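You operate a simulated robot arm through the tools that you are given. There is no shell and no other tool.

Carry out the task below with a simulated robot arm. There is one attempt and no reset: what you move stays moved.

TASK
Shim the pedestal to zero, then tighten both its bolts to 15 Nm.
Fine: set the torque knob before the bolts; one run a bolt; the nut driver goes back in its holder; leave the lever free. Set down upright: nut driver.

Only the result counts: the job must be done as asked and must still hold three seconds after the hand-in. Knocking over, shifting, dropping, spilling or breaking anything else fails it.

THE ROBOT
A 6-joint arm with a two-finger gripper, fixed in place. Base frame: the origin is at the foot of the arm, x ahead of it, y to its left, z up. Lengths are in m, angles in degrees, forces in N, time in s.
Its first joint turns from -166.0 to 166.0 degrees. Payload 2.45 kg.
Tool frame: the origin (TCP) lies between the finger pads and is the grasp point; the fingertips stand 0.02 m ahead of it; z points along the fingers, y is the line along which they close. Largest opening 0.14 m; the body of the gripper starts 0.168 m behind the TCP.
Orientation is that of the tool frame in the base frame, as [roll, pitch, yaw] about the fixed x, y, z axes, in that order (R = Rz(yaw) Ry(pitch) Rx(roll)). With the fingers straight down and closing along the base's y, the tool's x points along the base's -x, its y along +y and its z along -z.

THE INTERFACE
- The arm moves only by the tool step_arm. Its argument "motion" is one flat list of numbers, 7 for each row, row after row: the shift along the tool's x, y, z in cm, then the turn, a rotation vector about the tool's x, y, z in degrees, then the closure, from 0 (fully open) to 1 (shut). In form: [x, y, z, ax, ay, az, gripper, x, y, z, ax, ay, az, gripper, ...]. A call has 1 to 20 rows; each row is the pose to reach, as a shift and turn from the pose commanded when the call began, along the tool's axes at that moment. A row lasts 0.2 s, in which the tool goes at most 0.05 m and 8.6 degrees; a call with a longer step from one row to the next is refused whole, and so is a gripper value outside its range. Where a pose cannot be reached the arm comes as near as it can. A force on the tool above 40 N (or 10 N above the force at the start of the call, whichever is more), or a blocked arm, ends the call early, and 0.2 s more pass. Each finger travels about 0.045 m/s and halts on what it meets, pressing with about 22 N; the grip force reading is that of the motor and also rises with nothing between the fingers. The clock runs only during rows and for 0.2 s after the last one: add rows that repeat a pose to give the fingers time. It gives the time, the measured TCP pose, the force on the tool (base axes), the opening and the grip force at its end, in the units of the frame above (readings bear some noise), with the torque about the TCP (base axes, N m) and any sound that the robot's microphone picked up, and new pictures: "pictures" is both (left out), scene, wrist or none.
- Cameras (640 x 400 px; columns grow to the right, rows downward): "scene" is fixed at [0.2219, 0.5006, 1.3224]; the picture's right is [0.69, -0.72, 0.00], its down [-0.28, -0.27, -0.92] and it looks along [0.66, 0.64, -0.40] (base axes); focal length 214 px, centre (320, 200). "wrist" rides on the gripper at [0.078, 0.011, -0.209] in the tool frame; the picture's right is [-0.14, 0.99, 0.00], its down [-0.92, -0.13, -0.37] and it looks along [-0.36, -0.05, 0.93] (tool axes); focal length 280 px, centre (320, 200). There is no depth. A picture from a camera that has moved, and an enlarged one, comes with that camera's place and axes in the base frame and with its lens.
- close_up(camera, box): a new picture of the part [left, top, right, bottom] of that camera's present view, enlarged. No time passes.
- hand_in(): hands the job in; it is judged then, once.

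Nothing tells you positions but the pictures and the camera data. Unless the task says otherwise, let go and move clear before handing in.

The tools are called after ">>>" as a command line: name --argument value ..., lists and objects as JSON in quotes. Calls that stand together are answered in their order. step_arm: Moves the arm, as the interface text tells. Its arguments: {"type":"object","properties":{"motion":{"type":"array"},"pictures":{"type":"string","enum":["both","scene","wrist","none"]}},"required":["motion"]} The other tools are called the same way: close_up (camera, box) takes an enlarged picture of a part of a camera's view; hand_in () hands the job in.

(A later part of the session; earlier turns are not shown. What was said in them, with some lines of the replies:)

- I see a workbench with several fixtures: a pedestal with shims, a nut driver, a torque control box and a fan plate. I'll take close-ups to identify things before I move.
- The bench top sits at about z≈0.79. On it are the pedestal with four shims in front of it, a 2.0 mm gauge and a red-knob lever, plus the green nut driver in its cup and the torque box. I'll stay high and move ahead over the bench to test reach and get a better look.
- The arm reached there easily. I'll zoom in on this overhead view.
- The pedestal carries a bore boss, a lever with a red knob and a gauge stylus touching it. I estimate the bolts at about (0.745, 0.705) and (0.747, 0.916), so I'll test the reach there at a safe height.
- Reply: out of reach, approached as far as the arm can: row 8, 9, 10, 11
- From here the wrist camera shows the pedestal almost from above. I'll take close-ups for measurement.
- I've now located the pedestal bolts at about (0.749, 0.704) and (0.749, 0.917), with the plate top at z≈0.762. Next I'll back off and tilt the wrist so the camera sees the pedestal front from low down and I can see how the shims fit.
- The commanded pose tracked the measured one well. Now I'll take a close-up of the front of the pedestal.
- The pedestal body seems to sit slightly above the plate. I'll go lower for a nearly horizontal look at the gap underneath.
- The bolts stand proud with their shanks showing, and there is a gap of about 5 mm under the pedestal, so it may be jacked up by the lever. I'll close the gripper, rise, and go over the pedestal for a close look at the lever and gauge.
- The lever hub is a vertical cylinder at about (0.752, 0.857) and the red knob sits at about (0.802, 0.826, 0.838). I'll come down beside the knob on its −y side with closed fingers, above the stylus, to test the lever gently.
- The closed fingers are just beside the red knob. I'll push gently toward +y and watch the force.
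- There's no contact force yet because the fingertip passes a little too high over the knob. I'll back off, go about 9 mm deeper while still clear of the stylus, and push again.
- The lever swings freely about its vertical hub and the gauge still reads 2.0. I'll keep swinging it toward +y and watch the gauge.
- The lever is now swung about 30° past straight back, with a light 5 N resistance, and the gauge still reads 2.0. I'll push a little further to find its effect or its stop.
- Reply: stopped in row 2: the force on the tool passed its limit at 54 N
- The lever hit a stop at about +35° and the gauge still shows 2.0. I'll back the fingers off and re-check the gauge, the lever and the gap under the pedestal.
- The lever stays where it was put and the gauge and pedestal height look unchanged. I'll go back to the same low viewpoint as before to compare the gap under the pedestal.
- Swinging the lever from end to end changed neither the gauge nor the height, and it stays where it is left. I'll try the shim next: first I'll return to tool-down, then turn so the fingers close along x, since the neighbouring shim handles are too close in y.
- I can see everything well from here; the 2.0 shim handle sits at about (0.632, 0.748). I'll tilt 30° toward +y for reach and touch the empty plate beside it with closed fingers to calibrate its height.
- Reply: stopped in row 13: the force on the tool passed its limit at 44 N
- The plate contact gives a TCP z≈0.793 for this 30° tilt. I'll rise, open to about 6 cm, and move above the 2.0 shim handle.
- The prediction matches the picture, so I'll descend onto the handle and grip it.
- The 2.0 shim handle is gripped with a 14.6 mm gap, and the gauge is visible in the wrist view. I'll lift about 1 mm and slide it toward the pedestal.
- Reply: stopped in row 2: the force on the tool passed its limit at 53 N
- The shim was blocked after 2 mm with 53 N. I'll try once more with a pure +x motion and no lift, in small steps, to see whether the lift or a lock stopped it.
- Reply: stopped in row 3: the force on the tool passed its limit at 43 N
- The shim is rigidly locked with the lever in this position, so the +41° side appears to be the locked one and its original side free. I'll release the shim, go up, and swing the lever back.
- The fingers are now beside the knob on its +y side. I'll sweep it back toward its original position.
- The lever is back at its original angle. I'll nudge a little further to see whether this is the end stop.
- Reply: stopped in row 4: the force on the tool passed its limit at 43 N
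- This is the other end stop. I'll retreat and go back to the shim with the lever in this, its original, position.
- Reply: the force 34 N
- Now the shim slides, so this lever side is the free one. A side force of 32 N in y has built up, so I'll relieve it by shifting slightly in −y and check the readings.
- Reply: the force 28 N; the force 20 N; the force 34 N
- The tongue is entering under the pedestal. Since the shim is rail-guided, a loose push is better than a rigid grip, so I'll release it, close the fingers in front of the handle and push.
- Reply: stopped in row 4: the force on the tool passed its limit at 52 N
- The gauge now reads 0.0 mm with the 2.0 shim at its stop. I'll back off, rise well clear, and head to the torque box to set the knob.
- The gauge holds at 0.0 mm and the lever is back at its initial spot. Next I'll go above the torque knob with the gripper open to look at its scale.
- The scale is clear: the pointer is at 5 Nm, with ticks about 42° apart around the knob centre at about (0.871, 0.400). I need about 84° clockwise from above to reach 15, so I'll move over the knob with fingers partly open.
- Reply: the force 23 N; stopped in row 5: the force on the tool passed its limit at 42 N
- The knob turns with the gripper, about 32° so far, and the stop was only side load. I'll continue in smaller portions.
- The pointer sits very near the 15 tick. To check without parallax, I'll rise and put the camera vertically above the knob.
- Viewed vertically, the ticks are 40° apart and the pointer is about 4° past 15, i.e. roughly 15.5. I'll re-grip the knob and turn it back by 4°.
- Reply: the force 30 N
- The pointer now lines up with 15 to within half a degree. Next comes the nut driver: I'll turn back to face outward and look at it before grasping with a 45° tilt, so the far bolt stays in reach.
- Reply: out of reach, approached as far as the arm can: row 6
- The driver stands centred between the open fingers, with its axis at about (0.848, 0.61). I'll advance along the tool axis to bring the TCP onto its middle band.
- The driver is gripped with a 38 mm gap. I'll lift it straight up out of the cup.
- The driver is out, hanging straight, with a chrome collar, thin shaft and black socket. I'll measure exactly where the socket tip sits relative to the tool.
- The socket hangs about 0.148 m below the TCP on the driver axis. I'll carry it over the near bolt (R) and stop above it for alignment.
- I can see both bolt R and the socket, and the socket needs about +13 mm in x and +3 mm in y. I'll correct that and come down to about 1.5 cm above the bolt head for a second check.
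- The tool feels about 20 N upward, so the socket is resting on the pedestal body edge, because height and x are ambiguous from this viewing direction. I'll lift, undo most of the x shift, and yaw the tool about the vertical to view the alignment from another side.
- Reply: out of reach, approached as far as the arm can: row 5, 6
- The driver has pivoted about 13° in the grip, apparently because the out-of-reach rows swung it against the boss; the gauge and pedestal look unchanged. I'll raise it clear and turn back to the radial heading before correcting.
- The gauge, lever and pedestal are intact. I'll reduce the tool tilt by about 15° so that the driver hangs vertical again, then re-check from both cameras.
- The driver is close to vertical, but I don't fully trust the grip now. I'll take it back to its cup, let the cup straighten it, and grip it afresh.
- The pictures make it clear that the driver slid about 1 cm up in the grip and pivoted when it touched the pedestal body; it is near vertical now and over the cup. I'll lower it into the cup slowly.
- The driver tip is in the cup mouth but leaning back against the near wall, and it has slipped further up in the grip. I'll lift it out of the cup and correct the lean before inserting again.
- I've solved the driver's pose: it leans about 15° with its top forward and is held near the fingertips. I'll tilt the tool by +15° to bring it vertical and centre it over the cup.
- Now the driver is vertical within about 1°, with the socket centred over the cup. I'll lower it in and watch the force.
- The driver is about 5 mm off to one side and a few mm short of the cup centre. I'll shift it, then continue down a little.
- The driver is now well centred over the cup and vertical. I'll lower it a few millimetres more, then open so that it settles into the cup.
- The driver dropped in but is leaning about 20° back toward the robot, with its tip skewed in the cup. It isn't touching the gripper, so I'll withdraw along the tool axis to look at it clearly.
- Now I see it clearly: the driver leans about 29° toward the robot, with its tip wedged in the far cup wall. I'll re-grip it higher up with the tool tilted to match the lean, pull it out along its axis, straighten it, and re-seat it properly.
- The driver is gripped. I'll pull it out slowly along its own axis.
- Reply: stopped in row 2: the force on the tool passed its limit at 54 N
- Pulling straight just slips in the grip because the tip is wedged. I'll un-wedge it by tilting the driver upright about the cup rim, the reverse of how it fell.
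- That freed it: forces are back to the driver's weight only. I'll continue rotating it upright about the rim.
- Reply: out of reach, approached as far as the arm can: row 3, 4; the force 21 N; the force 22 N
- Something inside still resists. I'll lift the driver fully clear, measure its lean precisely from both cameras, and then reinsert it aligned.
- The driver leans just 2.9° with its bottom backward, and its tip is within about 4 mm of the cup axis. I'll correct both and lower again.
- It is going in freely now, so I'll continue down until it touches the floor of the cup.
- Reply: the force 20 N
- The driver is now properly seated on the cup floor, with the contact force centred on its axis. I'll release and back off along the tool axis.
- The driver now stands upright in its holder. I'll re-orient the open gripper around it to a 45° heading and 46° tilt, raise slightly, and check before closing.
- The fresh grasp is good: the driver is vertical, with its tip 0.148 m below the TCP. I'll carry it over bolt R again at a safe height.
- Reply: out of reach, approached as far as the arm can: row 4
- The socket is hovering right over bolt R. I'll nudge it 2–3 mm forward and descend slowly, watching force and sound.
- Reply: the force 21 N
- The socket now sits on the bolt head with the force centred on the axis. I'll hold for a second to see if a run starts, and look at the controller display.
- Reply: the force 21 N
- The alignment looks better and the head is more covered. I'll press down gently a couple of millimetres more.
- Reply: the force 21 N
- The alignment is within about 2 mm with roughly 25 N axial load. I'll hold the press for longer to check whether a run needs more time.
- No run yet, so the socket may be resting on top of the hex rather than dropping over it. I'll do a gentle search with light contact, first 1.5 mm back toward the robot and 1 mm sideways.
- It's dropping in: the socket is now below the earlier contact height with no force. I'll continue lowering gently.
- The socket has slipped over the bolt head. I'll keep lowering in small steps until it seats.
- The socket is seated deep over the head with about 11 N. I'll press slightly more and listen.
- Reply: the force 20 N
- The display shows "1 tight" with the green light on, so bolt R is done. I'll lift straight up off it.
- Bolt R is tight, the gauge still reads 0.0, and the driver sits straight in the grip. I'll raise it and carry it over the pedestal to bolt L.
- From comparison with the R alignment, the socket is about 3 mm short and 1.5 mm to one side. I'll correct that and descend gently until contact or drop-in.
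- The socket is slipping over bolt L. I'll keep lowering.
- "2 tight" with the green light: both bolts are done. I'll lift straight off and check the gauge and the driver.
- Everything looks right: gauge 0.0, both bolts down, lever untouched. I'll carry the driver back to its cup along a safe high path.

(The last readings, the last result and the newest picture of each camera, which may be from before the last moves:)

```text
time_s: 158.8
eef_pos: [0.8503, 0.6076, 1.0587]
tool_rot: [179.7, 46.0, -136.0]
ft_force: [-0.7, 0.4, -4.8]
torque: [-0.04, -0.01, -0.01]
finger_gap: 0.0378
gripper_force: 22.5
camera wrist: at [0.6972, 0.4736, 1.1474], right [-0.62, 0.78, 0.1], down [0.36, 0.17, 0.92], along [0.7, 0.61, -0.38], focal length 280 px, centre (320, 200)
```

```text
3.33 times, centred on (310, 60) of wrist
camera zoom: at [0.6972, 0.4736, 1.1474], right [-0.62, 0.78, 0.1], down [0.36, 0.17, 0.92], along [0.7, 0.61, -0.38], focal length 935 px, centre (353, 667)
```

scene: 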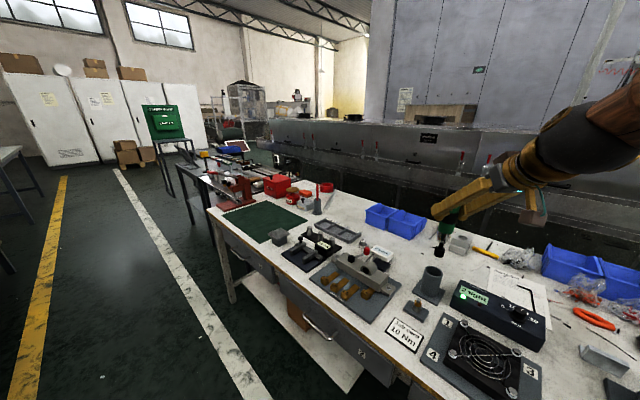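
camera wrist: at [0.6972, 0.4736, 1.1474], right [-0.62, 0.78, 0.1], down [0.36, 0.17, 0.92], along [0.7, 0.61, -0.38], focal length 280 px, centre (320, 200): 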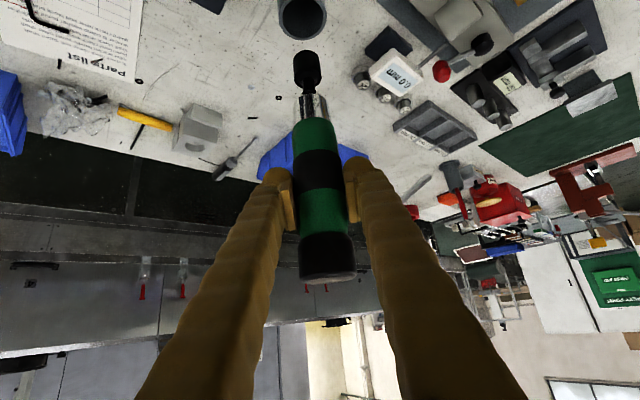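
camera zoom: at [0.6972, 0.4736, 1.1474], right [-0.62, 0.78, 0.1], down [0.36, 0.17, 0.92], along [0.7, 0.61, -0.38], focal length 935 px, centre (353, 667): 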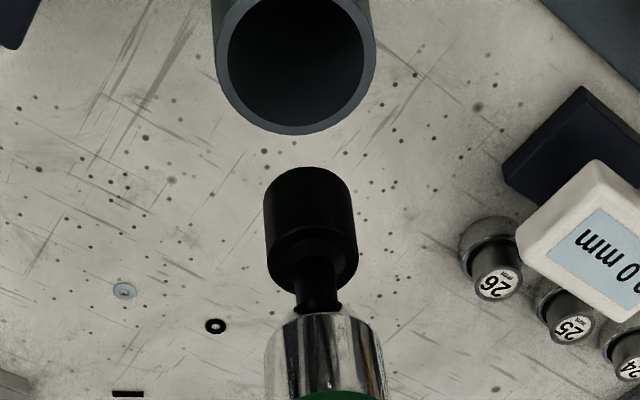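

>>> step_arm --motion '[-0.06, 0.23, 0.06, 0, 0, 0, 1, 2.46, 0.23, 2.49, 0, 0, 0, 1, 4.97, 0.23, 4.92, 0, 0, 0, 1, 6.4, 0.23, 6.3, 0, 0, 0, 1, 7.5, 0.23, 7.35, 0, 0, 0, 1, 7.5, 0.23, 7.35, 0, 0, 0, 1]' --pictures "none"

>>> close_up --camera "scene" --box '[410, 215, 470, 300]'

>>> close_up --camera "wrist" --box '[240, 50, 380, 170]'

```text
time_s: 160.2
eef_pos: [0.8505, 0.6122, 0.9544]
tool_rot: [179.8, 46.0, -136.0]
ft_force: [-0.2, 0.2, -4.2]
torque: [0.02, -0.02, -0.01]
finger_gap: 0.0379
gripper_force: 22.0
```

```text
4.71 times, centred on (440, 258) of scene
camera zoom: at [0.2219, 0.5006, 1.3224], right [0.69, -0.72, 0.0], down [-0.28, -0.27, -0.92], along [0.66, 0.64, -0.4], focal length 1009 px, centre (-245, -71)
```

zoom: 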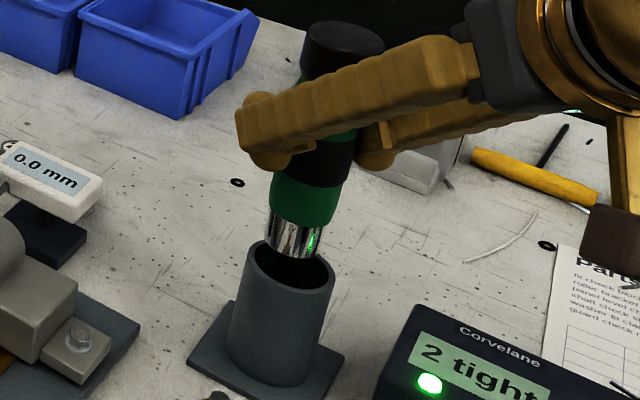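

```text
3.33 times, centred on (310, 110) of wrist
camera zoom: at [0.6972, 0.4784, 1.0433], right [-0.62, 0.78, 0.1], down [0.36, 0.17, 0.92], along [0.7, 0.61, -0.38], focal length 935 px, centre (353, 500)
```

zoom: 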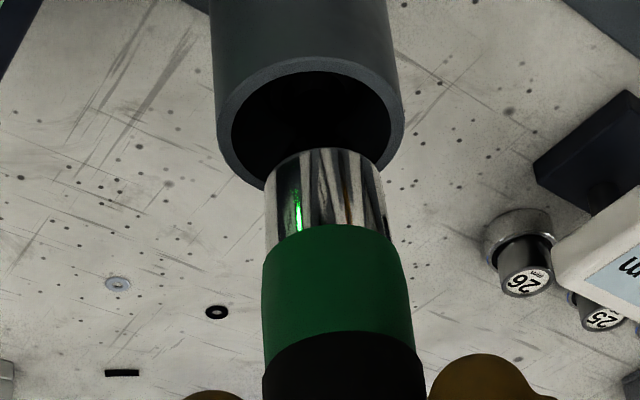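

>>> step_arm --motion '[0.5, 0, 0.49, 0, 0, 0, 1, 1.0, 0, 0.97, 0, 0, 0, 1, 1.5, 0, 1.46, 0, 0, 0, 1, 1.5, 0, 1.46, 0, 0, 0, 1]' --pictures "none"

>>> close_up --camera "scene" --box '[410, 215, 470, 300]'

>>> close_up --camera "wrist" --box '[240, 50, 380, 170]'

```text
time_s: 161.2
eef_pos: [0.8519, 0.6134, 0.9337]
tool_rot: [179.8, 46.0, -136.0]
ft_force: [0.3, -0.2, -4.9]
torque: [0.0, -0.02, 0.04]
finger_gap: 0.0379
gripper_force: 22.0
```

```text
4.71 times, centred on (440, 258) of scene
camera zoom: at [0.2219, 0.5006, 1.3224], right [0.69, -0.72, 0.0], down [-0.28, -0.27, -0.92], along [0.66, 0.64, -0.4], focal length 1009 px, centre (-245, -71)
```

zoom: 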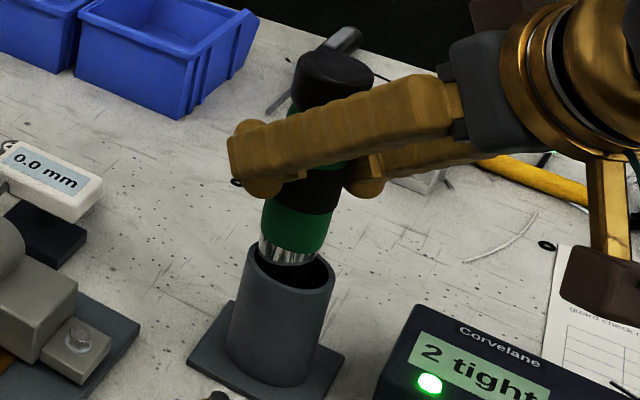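

```text
3.33 times, centred on (310, 110) of wrist
camera zoom: at [0.6971, 0.4793, 1.0217], right [-0.62, 0.78, 0.1], down [0.36, 0.17, 0.92], along [0.7, 0.61, -0.38], focal length 935 px, centre (353, 500)
```

zoom: 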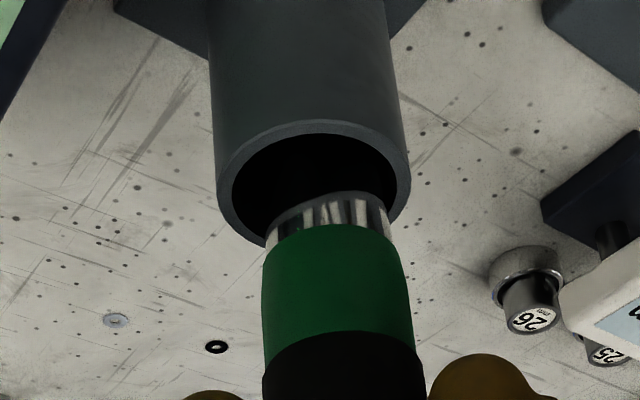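

>>> step_arm --motion '[0.14, -0.2, -0.14, 0, 0, 0, 1, 0.5, -0.2, 0.21, 0, 0, 0, 1, 0.86, -0.2, 0.55, 0, 0, 0, 1, 1.0, -0.2, 0.69, 0, 0, 0, 1, 1.0, -0.2, 0.69, 0, 0, 0, 1]' --pictures "none"

>>> close_up --camera "scene" --box '[410, 215, 470, 300]'

>>> close_up --camera "wrist" --box '[240, 50, 380, 170]'

```text
time_s: 162.3
eef_pos: [0.8508, 0.6105, 0.9212]
tool_rot: [179.8, 46.0, -135.9]
ft_force: [-0.1, -0.2, -5.5]
torque: [-0.04, 0.0, 0.01]
finger_gap: 0.0378
gripper_force: 22.3
```

```text
4.71 times, centred on (440, 258) of scene
camera zoom: at [0.2219, 0.5006, 1.3224], right [0.69, -0.72, 0.0], down [-0.28, -0.27, -0.92], along [0.66, 0.64, -0.4], focal length 1009 px, centre (-245, -71)
```

zoom: 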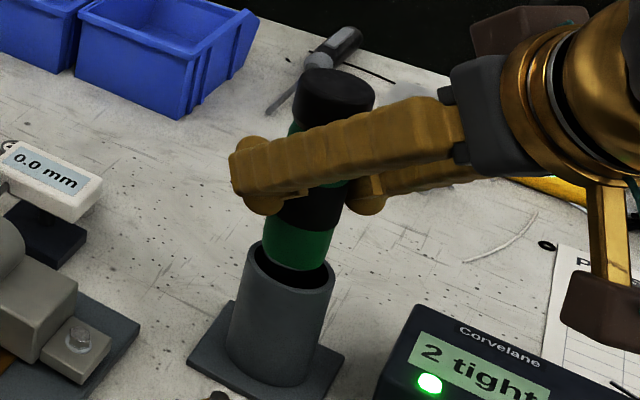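

```text
3.33 times, centred on (310, 110) of wrist
camera zoom: at [0.6975, 0.4763, 1.0101], right [-0.62, 0.78, 0.1], down [0.36, 0.17, 0.92], along [0.7, 0.61, -0.38], focal length 935 px, centre (353, 500)
```

zoom: 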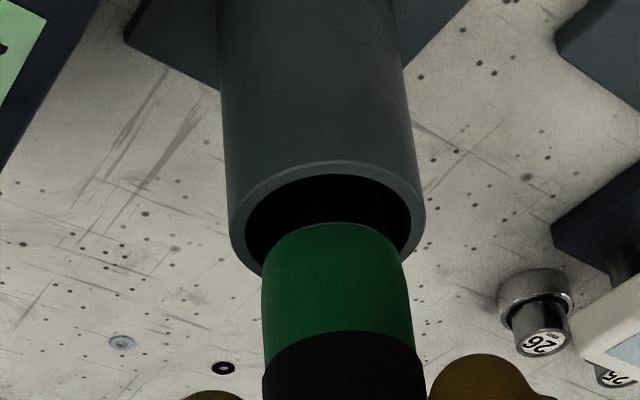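

It is entering cleanly. I'll lower it until it touches the floor of the cup.

>>> step_arm --motion '[0.14, 0, 0.14, 0, 0, 0, 1, 0.29, 0, 0.28, 0, 0, 0, 1, 0.43, 0, 0.42, 0, 0, 0, 1, 0.5, 0, 0.49, 0, 0, 0, 1]' --pictures "none"

>>> close_up --camera "scene" --box '[410, 215, 470, 300]'

>>> close_up --camera "wrist" --box '[240, 50, 380, 170]'

```text
time_s: 163.3
eef_pos: [0.8491, 0.6106, 0.9156]
tool_rot: [179.8, 46.1, -136.0]
ft_force: [-1.5, -0.4, -3.8]
torque: [-0.02, 0.04, -0.02]
finger_gap: 0.0377
gripper_force: 22.2
```

```text
4.71 times, centred on (440, 258) of scene
camera zoom: at [0.2219, 0.5006, 1.3224], right [0.69, -0.72, 0.0], down [-0.28, -0.27, -0.92], along [0.66, 0.64, -0.4], focal length 1009 px, centre (-245, -71)
```

zoom: 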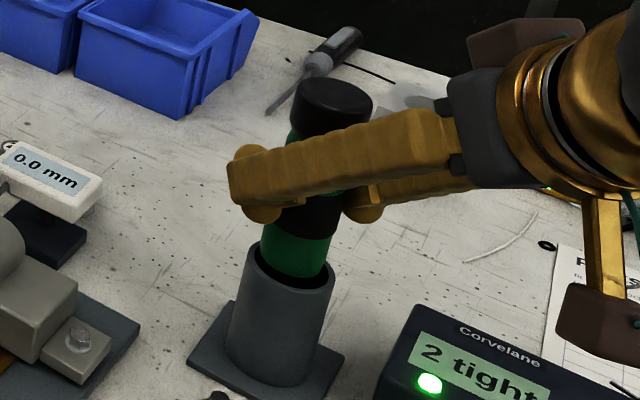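

```text
3.33 times, centred on (310, 110) of wrist
camera zoom: at [0.6969, 0.4761, 1.0039], right [-0.62, 0.78, 0.1], down [0.36, 0.17, 0.92], along [0.7, 0.61, -0.38], focal length 935 px, centre (353, 500)
```

zoom: 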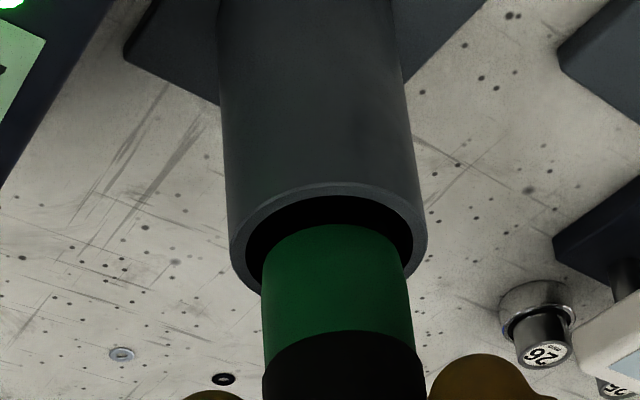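

>>> step_arm --motion '[0.07, 0, 0.07, 0, 0, 0, 1, 0.14, 0, 0.14, 0, 0, 0, 1, 0.21, 0, 0.21, 0, 0, 0, 1, 0.28, 0, 0.28, 0, 0, 0, 1]' --pictures "none"

```text
time_s: 164.3
eef_pos: [0.8511, 0.6109, 0.9131]
tool_rot: [179.8, 46.1, -136.0]
ft_force: [-2.2, 2.4, 21.0]
torque: [0.11, -0.06, 0.06]
finger_gap: 0.0379
gripper_force: 21.7
```

It is seated on the cup floor. I'll unload slightly, open fully, and check that it stays upright.

>>> step_arm --motion '[-0.1, 0, -0.1, 0, 0, 0, 1, -0.1, 0, -0.1, 0, 0, 0, 0.6, -0.1, 0, -0.1, 0, 0, 0, 0.3, -0.1, 0, -0.1, 0, 0, 0, 0, -0.1, 0, -0.1, 0, 0, 0, 0, -0.1, 0, -0.1, 0, 0, 0, 0, -0.1, 0, -0.1, 0, 0, 0, 0]' --pictures "none"

>>> close_up --camera "scene" --box '[400, 195, 490, 310]'

>>> close_up --camera "wrist" --box '[200, 60, 440, 240]'

```text
time_s: 165.9
eef_pos: [0.8512, 0.6105, 0.9122]
tool_rot: [180.0, 45.9, -136.0]
ft_force: [-0.2, 0.0, -0.2]
torque: [-0.01, 0.0, -0.02]
finger_gap: 0.1401
gripper_force: 0.0
```

```text
3.48 times, centred on (445, 252) of scene
camera zoom: at [0.2219, 0.5006, 1.3224], right [0.69, -0.72, 0.0], down [-0.28, -0.27, -0.92], along [0.66, 0.64, -0.4], focal length 746 px, centre (-115, 17)
```

zoom: 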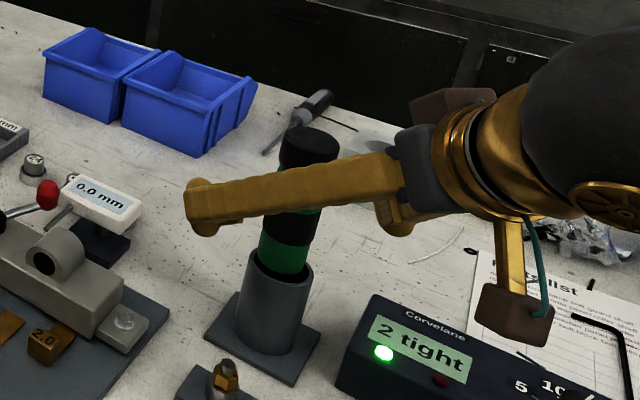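

```text
2.22 times, centred on (320, 150) of wrist
camera zoom: at [0.6971, 0.4763, 1.0004], right [-0.62, 0.78, 0.1], down [0.36, 0.17, 0.92], along [0.7, 0.61, -0.38], focal length 623 px, centre (320, 311)
```

zoom: 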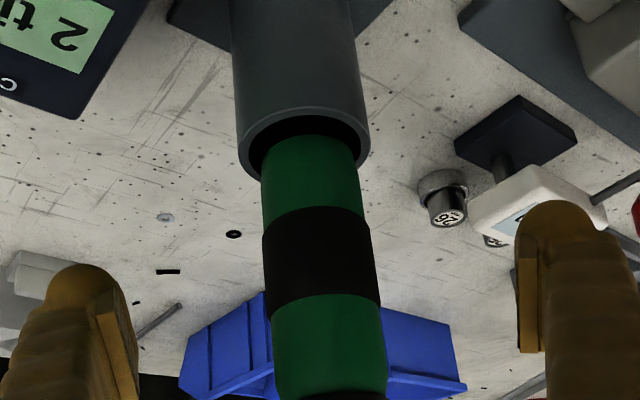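

The driver stands upright in its holder. I'll withdraw along the tool axis and then rise clear.

>>> step_arm --motion '[0, 0, -3, 0, 0, 0, 0, 0, 0, -6, 0, 0, 0, 0, 0, 0, -10, 0, 0, 0, 0, 0, 0, -14, 0, 0, 0, 0, 0, 0, -18, 0, 0, 0, 0, -3, 0, -21, 0, 0, 0, 0, -6, 0, -24, 0, 0, 0, 0, -9, 0, -27, 0, 0, 0, 0, -9, 0, -27, 0, 0, 0, 0]' --pictures "both"

>>> close_up --camera "scene" --box '[300, 210, 480, 322]'

>>> close_up --camera "scene" --box '[320, 230, 420, 293]'

>>> close_up --camera "scene" --box '[400, 200, 490, 310]'

>>> close_up --camera "scene" --box '[440, 270, 560, 345]'

```text
time_s: 167.9
eef_pos: [0.7563, 0.5186, 1.1639]
tool_rot: [179.8, 46.0, -136.0]
ft_force: [0.0, 0.6, 0.3]
torque: [0.0, -0.03, 0.02]
finger_gap: 0.1401
gripper_force: 0.0
camera wrist: at [0.6022, 0.3844, 1.2525], right [-0.62, 0.78, 0.1], down [0.36, 0.17, 0.92], along [0.7, 0.61, -0.38], focal length 280 px, centre (320, 200)
```

scene: 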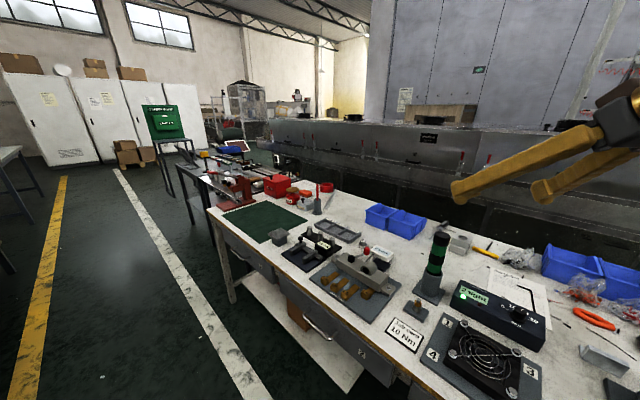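
wrist: 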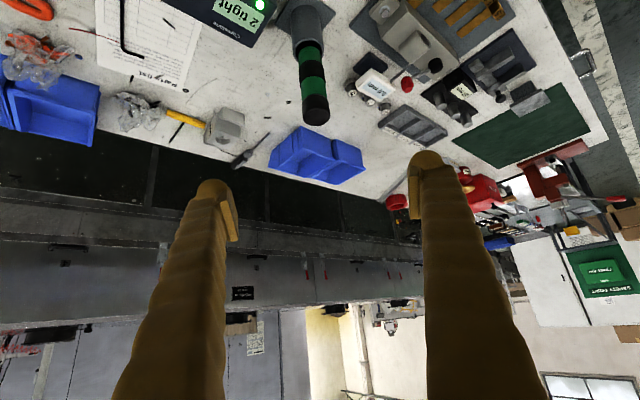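

```text
3.56 times, centred on (390, 266) of scene
camera zoom: at [0.2219, 0.5006, 1.3224], right [0.69, -0.72, 0.0], down [-0.28, -0.27, -0.92], along [0.66, 0.64, -0.4], focal length 763 px, centre (71, -35)
```

zoom: 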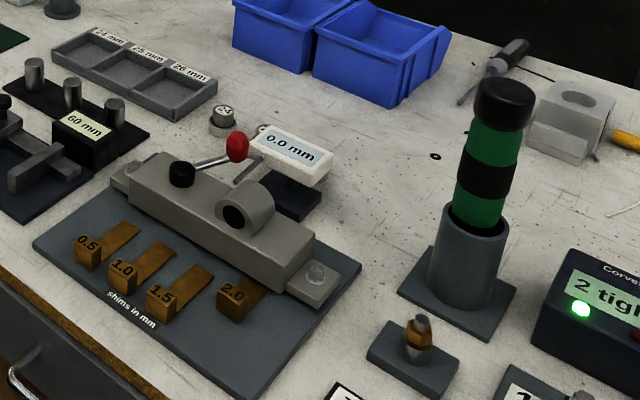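

```text
6.35 times, centred on (370, 262) of scene
camera zoom: at [0.2219, 0.5006, 1.3224], right [0.69, -0.72, 0.0], down [-0.28, -0.27, -0.92], along [0.66, 0.64, -0.4], focal length 1362 px, centre (2, -190)
```

zoom: 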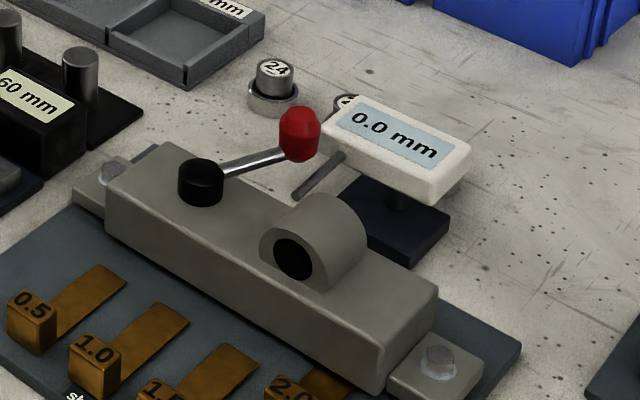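

```text
3.64 times, centred on (445, 255) of scene
camera zoom: at [0.2219, 0.5006, 1.3224], right [0.69, -0.72, 0.0], down [-0.28, -0.27, -0.92], along [0.66, 0.64, -0.4], focal length 780 px, centre (-134, 0)
```

zoom: 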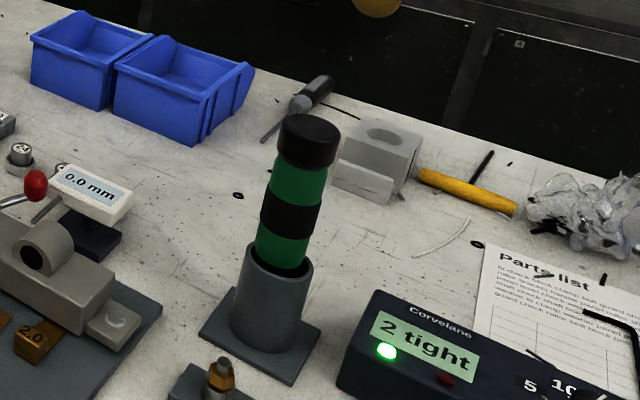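

```text
5.33 times, centred on (500, 308) of scene
camera zoom: at [0.2219, 0.5006, 1.3224], right [0.69, -0.72, 0.0], down [-0.28, -0.27, -0.92], along [0.66, 0.64, -0.4], focal length 1144 px, centre (-640, -373)
```

zoom: 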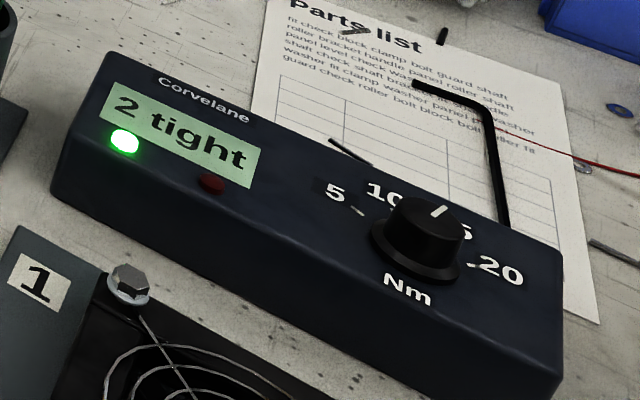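

All conditions are visible: the gauge reads 0.0 mm, the controller shows 2 tight with the green light, and the knob is at 15. The driver is upright in its holder, the lever is at its free side, and the arm is clear. I'm handing the job in.

>>> hand_in

```text
The job is handed in.
```

I handed the job in with the pedestal shimmed to zero and both bolts tightened. After the second bolt the gauge read 0.0 mm and the controller read "2 tight" with its green light on.

- **Shim:** The 2.0 mm shim is pushed in to its stop. The other three shims were not used.
- **Torque knob:** I set it to the 15 Nm mark before touching either bolt. It was starting at 5 Nm.
- **Bolts:** Each bolt counted one run: the display went to 1 after the near bolt and to 2 after the far one.
- **Lever:** It is back where I found it. I swung it to its other end early on to see what it did. On that side the shim was locked in place; with the lever back on the starting side it slid, so I took the starting side to be free.
- **Nut driver:** It stands upright in its holder, and the arm is clear of it.

One thing did not go cleanly. On my first approach to the near bolt I pressed the socket onto the edge of the pedestal, and the driver slid and tilted in the grip. When I put it back to straighten it, I had to let it drop about 3 cm into the holder and it wedged at an angle. I freed it, seated it properly and gripped it again before running any bolt. The gauge, lever and pedestal looked unchanged afterwards.
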